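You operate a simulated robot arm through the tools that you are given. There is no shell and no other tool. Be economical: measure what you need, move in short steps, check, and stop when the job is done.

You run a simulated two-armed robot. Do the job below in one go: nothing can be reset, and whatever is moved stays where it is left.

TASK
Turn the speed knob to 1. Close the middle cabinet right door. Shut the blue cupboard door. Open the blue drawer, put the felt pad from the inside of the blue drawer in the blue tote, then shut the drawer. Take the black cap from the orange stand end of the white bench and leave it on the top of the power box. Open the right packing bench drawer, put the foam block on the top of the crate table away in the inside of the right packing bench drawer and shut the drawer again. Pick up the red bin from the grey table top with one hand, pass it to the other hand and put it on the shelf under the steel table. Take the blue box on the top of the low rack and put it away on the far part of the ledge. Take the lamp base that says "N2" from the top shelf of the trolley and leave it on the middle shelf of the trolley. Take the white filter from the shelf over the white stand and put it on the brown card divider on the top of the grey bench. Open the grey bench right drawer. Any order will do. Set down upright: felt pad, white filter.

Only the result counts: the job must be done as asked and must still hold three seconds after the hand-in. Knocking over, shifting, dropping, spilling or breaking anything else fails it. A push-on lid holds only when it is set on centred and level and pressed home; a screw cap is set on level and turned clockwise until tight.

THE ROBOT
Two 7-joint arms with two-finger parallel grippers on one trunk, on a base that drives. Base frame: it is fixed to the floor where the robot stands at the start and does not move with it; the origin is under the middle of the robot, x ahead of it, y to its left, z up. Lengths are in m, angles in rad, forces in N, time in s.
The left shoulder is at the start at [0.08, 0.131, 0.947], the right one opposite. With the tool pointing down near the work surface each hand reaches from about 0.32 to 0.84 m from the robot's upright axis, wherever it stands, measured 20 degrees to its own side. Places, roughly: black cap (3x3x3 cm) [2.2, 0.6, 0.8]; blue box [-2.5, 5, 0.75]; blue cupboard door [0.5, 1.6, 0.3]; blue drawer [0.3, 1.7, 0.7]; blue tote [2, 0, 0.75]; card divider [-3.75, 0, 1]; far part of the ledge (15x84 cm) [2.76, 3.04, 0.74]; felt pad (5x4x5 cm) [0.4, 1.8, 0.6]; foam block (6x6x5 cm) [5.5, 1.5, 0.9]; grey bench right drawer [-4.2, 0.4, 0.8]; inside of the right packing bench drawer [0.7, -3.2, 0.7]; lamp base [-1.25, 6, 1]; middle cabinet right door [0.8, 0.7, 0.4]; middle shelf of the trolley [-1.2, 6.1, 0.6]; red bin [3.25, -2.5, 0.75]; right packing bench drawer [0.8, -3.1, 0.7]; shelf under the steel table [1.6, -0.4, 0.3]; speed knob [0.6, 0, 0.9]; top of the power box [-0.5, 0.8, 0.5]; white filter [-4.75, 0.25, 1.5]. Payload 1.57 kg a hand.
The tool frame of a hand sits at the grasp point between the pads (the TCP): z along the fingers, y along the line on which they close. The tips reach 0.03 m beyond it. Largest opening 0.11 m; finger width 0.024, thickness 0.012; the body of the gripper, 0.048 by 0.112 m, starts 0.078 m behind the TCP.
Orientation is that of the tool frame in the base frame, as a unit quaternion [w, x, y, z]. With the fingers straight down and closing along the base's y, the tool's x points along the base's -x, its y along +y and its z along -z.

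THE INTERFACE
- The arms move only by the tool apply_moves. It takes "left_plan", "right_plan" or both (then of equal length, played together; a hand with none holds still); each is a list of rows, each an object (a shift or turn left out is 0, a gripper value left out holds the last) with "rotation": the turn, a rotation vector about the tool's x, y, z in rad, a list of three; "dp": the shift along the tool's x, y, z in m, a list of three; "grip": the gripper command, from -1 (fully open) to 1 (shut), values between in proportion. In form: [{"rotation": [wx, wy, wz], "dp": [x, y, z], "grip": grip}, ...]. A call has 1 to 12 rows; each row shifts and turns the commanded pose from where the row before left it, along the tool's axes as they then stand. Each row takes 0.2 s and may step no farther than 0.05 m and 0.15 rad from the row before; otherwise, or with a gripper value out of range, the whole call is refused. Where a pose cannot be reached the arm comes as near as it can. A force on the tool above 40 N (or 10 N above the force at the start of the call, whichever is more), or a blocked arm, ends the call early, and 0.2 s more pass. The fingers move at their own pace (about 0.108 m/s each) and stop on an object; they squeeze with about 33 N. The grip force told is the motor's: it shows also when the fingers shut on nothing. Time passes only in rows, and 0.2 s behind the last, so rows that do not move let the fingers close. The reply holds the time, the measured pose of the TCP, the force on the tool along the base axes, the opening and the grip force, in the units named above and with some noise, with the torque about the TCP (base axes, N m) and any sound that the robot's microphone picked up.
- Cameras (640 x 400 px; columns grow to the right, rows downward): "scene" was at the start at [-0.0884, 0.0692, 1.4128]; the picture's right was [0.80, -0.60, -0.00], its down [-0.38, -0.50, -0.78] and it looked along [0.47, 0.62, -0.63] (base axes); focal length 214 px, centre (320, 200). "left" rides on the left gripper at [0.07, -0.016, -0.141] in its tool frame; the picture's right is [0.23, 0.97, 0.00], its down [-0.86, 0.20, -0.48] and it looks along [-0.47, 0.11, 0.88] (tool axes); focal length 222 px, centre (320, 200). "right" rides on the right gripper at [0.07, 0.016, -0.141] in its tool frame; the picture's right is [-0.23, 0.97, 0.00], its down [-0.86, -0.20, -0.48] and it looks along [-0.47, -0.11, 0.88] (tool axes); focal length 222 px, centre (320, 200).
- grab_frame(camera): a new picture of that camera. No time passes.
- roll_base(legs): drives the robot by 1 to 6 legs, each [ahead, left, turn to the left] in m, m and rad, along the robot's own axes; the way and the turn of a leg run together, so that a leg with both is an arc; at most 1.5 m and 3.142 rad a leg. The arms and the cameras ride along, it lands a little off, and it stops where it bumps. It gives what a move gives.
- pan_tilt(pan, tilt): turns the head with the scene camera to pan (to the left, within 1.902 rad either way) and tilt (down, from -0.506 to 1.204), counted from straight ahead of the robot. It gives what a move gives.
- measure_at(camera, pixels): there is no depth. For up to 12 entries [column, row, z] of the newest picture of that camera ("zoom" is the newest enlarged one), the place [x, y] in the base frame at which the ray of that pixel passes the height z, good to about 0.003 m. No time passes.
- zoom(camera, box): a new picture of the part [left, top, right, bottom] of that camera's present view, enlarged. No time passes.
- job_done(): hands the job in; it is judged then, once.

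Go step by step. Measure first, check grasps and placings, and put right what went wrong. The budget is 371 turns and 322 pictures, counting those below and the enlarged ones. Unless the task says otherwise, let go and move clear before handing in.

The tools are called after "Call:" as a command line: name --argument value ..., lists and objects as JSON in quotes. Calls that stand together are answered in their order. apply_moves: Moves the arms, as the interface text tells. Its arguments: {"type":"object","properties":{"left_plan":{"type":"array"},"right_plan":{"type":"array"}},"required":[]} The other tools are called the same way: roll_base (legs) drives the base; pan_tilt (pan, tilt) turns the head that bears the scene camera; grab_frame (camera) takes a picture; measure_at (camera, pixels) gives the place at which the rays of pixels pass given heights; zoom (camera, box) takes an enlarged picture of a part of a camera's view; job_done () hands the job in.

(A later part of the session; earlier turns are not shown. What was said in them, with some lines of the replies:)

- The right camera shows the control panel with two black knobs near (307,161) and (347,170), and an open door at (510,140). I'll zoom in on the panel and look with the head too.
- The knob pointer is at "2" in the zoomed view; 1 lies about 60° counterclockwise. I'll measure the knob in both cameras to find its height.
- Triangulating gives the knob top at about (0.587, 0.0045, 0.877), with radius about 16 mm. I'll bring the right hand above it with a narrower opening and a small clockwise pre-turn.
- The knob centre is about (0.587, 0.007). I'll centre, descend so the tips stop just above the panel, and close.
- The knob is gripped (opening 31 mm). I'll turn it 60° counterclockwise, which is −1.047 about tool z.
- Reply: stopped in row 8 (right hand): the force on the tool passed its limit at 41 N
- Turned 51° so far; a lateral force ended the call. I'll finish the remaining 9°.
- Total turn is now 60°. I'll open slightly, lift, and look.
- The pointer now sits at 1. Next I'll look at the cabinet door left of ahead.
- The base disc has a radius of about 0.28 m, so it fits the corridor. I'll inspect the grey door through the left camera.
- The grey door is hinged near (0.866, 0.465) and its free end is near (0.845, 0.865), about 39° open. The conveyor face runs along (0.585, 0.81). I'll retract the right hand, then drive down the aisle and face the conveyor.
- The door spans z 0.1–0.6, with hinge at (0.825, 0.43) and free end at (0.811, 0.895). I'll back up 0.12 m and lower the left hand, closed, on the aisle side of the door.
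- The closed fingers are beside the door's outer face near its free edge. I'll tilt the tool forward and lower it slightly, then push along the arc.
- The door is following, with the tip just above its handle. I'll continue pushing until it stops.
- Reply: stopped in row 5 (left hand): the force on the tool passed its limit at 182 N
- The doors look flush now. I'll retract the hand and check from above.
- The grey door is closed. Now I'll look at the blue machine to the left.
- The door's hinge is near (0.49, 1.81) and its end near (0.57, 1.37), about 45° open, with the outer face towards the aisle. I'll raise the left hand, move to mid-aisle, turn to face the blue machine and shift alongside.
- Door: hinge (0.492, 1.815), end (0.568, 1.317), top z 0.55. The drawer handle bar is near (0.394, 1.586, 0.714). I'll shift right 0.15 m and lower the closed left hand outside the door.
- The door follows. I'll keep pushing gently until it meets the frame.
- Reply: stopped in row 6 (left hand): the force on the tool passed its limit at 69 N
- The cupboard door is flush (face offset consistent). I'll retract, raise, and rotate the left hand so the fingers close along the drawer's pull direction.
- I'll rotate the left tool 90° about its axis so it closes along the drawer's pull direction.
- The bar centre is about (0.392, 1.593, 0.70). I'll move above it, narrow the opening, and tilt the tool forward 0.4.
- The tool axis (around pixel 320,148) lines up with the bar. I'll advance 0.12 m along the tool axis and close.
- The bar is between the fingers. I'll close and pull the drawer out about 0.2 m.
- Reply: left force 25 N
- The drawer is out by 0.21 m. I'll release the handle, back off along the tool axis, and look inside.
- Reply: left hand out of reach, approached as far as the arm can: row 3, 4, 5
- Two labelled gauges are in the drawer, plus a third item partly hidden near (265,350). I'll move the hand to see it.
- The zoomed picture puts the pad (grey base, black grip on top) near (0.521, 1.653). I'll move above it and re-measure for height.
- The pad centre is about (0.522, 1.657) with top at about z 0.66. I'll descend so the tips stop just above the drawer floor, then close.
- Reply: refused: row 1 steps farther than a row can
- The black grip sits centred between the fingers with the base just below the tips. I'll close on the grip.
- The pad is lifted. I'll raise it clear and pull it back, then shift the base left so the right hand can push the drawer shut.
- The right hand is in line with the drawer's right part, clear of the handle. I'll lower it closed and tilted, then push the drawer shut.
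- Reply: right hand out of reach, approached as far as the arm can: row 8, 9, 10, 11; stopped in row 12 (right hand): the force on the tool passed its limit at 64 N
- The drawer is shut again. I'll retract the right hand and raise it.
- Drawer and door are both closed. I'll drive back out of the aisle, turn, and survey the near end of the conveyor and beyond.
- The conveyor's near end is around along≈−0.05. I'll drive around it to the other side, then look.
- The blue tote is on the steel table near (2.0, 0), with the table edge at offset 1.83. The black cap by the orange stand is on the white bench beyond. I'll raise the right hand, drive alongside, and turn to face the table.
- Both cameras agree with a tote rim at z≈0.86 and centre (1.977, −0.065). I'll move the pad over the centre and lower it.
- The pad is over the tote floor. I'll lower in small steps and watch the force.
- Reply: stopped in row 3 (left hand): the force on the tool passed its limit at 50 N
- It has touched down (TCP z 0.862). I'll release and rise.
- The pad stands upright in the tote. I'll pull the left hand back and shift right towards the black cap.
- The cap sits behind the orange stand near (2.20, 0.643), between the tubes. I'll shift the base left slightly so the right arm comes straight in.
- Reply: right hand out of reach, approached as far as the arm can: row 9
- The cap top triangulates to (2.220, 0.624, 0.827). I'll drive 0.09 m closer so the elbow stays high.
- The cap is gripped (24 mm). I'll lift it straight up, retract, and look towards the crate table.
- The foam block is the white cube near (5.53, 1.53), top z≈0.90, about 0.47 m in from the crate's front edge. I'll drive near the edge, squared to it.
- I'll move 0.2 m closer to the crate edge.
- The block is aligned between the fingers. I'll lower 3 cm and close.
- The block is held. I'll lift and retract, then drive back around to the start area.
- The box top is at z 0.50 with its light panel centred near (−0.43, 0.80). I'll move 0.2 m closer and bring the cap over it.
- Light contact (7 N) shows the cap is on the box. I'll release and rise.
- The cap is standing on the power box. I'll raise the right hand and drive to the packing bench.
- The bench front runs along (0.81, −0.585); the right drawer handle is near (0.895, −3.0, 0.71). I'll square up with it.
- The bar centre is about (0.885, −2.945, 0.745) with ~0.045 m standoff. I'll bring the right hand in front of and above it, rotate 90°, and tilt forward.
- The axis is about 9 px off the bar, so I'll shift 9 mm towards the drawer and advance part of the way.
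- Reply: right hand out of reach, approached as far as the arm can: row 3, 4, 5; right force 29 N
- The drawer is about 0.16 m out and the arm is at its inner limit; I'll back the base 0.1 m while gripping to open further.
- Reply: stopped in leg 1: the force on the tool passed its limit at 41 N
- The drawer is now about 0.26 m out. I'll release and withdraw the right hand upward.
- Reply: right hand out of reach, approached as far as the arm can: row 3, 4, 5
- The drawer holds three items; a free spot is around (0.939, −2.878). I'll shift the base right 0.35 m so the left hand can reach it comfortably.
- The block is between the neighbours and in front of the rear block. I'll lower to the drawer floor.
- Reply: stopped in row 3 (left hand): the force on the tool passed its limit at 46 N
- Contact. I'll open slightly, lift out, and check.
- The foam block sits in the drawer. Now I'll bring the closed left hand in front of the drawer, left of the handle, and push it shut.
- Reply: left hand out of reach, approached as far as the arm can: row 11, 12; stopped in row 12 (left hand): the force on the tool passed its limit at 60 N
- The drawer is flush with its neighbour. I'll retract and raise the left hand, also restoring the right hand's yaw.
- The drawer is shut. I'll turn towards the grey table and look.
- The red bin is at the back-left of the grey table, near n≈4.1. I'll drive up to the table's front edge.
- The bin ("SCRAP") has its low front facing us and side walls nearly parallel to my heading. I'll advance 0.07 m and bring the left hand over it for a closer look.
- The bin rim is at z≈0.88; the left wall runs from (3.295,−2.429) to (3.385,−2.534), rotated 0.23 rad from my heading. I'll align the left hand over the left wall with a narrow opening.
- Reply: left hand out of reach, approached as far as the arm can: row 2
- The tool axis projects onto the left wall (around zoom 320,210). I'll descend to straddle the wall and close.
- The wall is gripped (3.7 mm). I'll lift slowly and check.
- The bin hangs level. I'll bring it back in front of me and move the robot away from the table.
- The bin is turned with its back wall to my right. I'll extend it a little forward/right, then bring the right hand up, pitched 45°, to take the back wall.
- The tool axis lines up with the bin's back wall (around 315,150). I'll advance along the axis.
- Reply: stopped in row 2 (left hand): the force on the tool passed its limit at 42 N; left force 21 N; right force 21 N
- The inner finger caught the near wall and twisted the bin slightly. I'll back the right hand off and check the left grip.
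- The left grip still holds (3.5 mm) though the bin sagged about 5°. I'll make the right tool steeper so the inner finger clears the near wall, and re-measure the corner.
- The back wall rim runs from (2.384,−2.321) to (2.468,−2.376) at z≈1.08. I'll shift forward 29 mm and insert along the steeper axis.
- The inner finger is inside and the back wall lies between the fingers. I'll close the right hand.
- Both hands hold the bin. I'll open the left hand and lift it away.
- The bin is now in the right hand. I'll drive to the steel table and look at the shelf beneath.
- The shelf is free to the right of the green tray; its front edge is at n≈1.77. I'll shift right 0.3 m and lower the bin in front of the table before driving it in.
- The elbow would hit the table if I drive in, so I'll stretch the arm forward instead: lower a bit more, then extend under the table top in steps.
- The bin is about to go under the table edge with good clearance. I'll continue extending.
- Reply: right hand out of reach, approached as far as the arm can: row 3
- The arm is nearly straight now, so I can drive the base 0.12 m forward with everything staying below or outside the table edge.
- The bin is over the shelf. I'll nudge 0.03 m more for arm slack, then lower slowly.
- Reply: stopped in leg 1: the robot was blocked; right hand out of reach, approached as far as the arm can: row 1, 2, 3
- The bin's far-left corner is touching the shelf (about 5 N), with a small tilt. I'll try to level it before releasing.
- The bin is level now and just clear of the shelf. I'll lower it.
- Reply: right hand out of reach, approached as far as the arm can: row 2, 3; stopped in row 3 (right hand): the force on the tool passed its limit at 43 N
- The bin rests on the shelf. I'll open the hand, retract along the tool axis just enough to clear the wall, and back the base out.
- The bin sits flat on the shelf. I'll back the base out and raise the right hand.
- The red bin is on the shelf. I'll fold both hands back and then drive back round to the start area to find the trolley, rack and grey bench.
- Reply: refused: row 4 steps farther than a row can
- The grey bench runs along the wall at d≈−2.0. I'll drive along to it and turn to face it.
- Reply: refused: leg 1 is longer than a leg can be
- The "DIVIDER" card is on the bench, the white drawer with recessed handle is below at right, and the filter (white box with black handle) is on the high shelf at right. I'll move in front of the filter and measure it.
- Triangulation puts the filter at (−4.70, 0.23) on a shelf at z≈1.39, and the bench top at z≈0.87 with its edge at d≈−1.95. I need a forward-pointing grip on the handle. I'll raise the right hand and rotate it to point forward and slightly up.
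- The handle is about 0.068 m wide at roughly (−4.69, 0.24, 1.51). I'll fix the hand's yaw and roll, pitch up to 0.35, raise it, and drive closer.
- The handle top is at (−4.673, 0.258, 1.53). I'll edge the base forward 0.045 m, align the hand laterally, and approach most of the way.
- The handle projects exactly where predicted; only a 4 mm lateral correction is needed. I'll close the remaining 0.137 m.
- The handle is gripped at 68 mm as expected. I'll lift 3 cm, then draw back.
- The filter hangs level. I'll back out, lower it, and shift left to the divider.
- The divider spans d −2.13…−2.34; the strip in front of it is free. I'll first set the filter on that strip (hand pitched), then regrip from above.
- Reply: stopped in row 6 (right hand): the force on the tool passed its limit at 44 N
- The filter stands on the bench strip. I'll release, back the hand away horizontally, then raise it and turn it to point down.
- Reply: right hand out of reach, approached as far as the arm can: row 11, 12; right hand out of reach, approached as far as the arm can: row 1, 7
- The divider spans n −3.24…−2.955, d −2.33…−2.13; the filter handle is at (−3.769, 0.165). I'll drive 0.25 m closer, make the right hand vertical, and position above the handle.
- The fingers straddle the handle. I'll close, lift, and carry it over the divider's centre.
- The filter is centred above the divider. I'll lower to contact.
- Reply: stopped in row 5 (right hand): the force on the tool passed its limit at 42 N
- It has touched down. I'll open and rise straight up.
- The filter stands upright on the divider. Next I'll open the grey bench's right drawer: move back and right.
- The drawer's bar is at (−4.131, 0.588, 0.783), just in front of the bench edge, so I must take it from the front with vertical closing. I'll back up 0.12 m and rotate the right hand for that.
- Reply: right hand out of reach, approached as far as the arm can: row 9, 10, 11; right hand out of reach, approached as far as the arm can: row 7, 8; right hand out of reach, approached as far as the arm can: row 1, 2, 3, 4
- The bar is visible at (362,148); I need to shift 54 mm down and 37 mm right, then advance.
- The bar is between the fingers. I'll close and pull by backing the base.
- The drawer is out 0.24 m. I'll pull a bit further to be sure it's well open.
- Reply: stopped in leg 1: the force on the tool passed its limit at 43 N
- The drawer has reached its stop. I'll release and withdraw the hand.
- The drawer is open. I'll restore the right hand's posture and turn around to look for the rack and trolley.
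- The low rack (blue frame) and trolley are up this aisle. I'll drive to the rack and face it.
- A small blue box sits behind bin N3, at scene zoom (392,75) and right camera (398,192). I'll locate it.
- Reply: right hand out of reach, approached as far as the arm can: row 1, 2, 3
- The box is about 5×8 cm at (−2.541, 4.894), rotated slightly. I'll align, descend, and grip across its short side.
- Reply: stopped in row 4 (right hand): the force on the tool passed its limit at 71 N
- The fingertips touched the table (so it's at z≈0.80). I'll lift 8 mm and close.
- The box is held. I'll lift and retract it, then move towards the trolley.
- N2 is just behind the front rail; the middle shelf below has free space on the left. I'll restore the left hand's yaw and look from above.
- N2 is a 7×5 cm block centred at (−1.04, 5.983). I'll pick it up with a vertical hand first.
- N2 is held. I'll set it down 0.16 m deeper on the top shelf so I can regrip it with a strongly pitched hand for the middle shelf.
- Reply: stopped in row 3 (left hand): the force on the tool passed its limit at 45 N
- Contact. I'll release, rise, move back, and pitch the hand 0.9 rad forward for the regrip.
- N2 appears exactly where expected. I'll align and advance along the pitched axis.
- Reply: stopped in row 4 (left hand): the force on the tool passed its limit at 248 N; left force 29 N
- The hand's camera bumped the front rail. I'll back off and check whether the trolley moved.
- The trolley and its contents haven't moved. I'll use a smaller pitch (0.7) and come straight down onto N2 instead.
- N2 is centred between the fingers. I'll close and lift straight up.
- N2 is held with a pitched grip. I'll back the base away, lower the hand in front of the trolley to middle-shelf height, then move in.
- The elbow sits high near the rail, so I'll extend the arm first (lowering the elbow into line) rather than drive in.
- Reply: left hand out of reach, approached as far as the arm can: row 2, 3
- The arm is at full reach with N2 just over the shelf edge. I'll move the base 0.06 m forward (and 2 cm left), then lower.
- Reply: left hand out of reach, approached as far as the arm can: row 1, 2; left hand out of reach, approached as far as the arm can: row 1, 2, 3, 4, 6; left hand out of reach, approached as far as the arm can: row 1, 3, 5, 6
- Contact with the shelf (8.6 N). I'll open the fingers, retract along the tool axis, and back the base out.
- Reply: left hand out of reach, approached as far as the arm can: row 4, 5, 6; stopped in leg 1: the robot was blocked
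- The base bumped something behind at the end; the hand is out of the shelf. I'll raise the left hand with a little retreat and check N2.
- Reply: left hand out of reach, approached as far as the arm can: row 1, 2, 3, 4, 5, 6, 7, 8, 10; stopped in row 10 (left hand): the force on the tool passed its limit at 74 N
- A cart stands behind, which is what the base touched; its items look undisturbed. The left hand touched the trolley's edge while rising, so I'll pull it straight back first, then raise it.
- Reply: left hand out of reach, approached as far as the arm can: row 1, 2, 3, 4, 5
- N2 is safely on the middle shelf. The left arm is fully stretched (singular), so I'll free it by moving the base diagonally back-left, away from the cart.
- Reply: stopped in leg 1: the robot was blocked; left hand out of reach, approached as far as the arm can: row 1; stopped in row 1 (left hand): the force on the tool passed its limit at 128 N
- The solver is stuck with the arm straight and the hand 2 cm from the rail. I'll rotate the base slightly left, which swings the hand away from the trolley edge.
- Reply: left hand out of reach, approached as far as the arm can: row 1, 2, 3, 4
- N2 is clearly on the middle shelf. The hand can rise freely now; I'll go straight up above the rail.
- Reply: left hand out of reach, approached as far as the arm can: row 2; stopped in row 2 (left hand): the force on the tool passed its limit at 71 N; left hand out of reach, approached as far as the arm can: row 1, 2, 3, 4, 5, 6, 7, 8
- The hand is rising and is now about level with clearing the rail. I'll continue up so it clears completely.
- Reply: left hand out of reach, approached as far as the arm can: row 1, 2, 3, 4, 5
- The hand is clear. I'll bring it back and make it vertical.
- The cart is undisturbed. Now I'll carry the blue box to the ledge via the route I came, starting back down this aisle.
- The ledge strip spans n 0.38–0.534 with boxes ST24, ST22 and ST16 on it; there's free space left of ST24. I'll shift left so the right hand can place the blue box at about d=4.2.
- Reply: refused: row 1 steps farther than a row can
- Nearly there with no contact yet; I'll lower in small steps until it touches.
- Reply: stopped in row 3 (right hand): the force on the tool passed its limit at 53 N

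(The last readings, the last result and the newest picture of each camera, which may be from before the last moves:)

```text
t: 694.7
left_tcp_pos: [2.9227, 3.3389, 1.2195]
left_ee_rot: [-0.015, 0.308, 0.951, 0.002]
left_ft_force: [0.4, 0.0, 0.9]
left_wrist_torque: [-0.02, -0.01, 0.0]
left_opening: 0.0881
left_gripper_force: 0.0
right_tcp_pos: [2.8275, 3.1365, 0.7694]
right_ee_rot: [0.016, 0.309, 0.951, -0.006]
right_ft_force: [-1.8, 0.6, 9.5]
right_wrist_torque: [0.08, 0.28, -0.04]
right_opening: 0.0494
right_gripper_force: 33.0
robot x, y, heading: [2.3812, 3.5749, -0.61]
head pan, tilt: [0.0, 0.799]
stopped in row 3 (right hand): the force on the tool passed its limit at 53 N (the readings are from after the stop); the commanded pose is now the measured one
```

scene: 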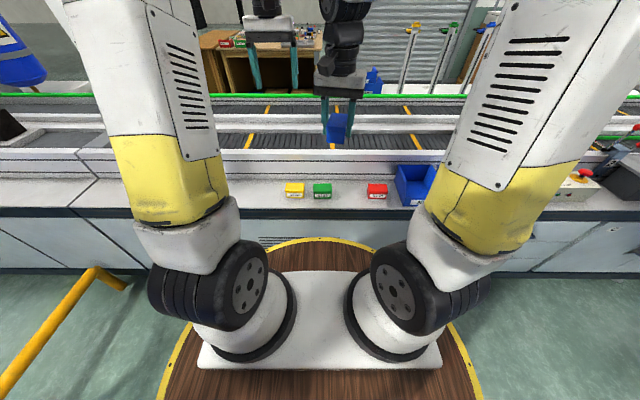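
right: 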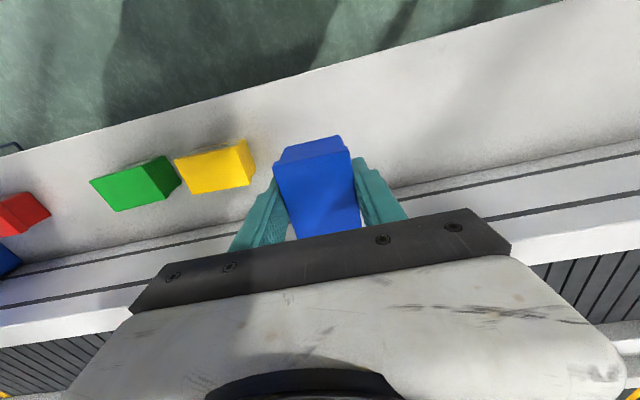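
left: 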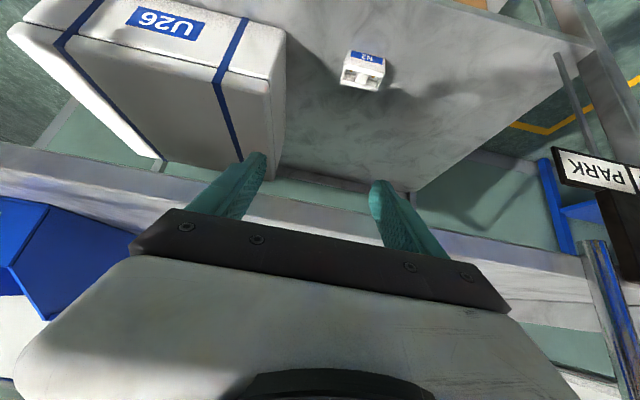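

Contact. I'll open slightly, rise, and check.

Call:
apply_moves --right_plan '[{"grip": -0.1}, {"grip": -0.3}, {"grip": -0.3}, {"dp": [0, 0, -0.03]}, {"dp": [0, 0, -0.05]}, {"dp": [0, 0, -0.05]}, {"dp": [0, 0, -0.05]}, {"dp": [0, 0, -0.05]}, {"dp": [0, 0, -0.05]}, {"dp": [0, 0, -0.05]}, {"dp": [0.045, 0, 0]}, {"dp": [0.045, 0, 0]}]'

Call:
zoom --camera "scene" --box '[220, 120, 460, 270]'

```text
t: 697.3
left_tcp_pos: [2.9234, 3.337, 1.2203]
left_ee_rot: [-0.015, 0.307, 0.951, 0.001]
left_ft_force: [0.2, 0.2, 0.3]
left_wrist_torque: [0.02, 0.03, -0.03]
left_opening: 0.0878
left_gripper_force: 0.0
right_tcp_pos: [2.7483, 3.1946, 1.095]
right_ee_rot: [0.015, 0.31, 0.951, -0.007]
right_ft_force: [0.5, 0.4, -0.3]
right_wrist_torque: [0.0, -0.01, 0.0]
right_opening: 0.0716
right_gripper_force: 0.0
robot x, y, heading: [2.3804, 3.5762, -0.619]
head pan, tilt: [0.0, 0.799]
```

```text
2.67 times, centred on (340, 195) of scene
```

zoom: 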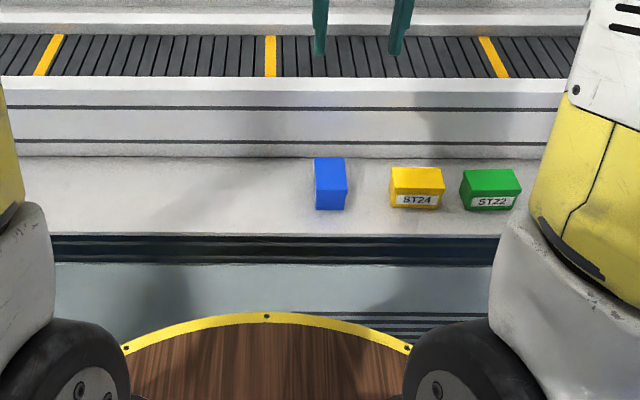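

The blue box stands on the far part of the ledge, beside ST24, and both hands are clear. All the listed jobs are done, so I'm handing in.

Call:
job_done

```text
The job is handed in.
```

I finished every item on the list and handed the job in; both hands were empty and clear.

A few knocks along the way could count against it:
- **Trolley:** my left hand hit the trolley's rail and edge several times, once at 248 N. I saw no shift in it or the things on it, and the N2 lamp base is on the middle shelf.
- **Cart:** backing away from the trolley, the base touched a cart behind me. The things on it looked undisturbed.
- **Steel table:** the base was briefly blocked there while I was putting the red bin on the shelf.
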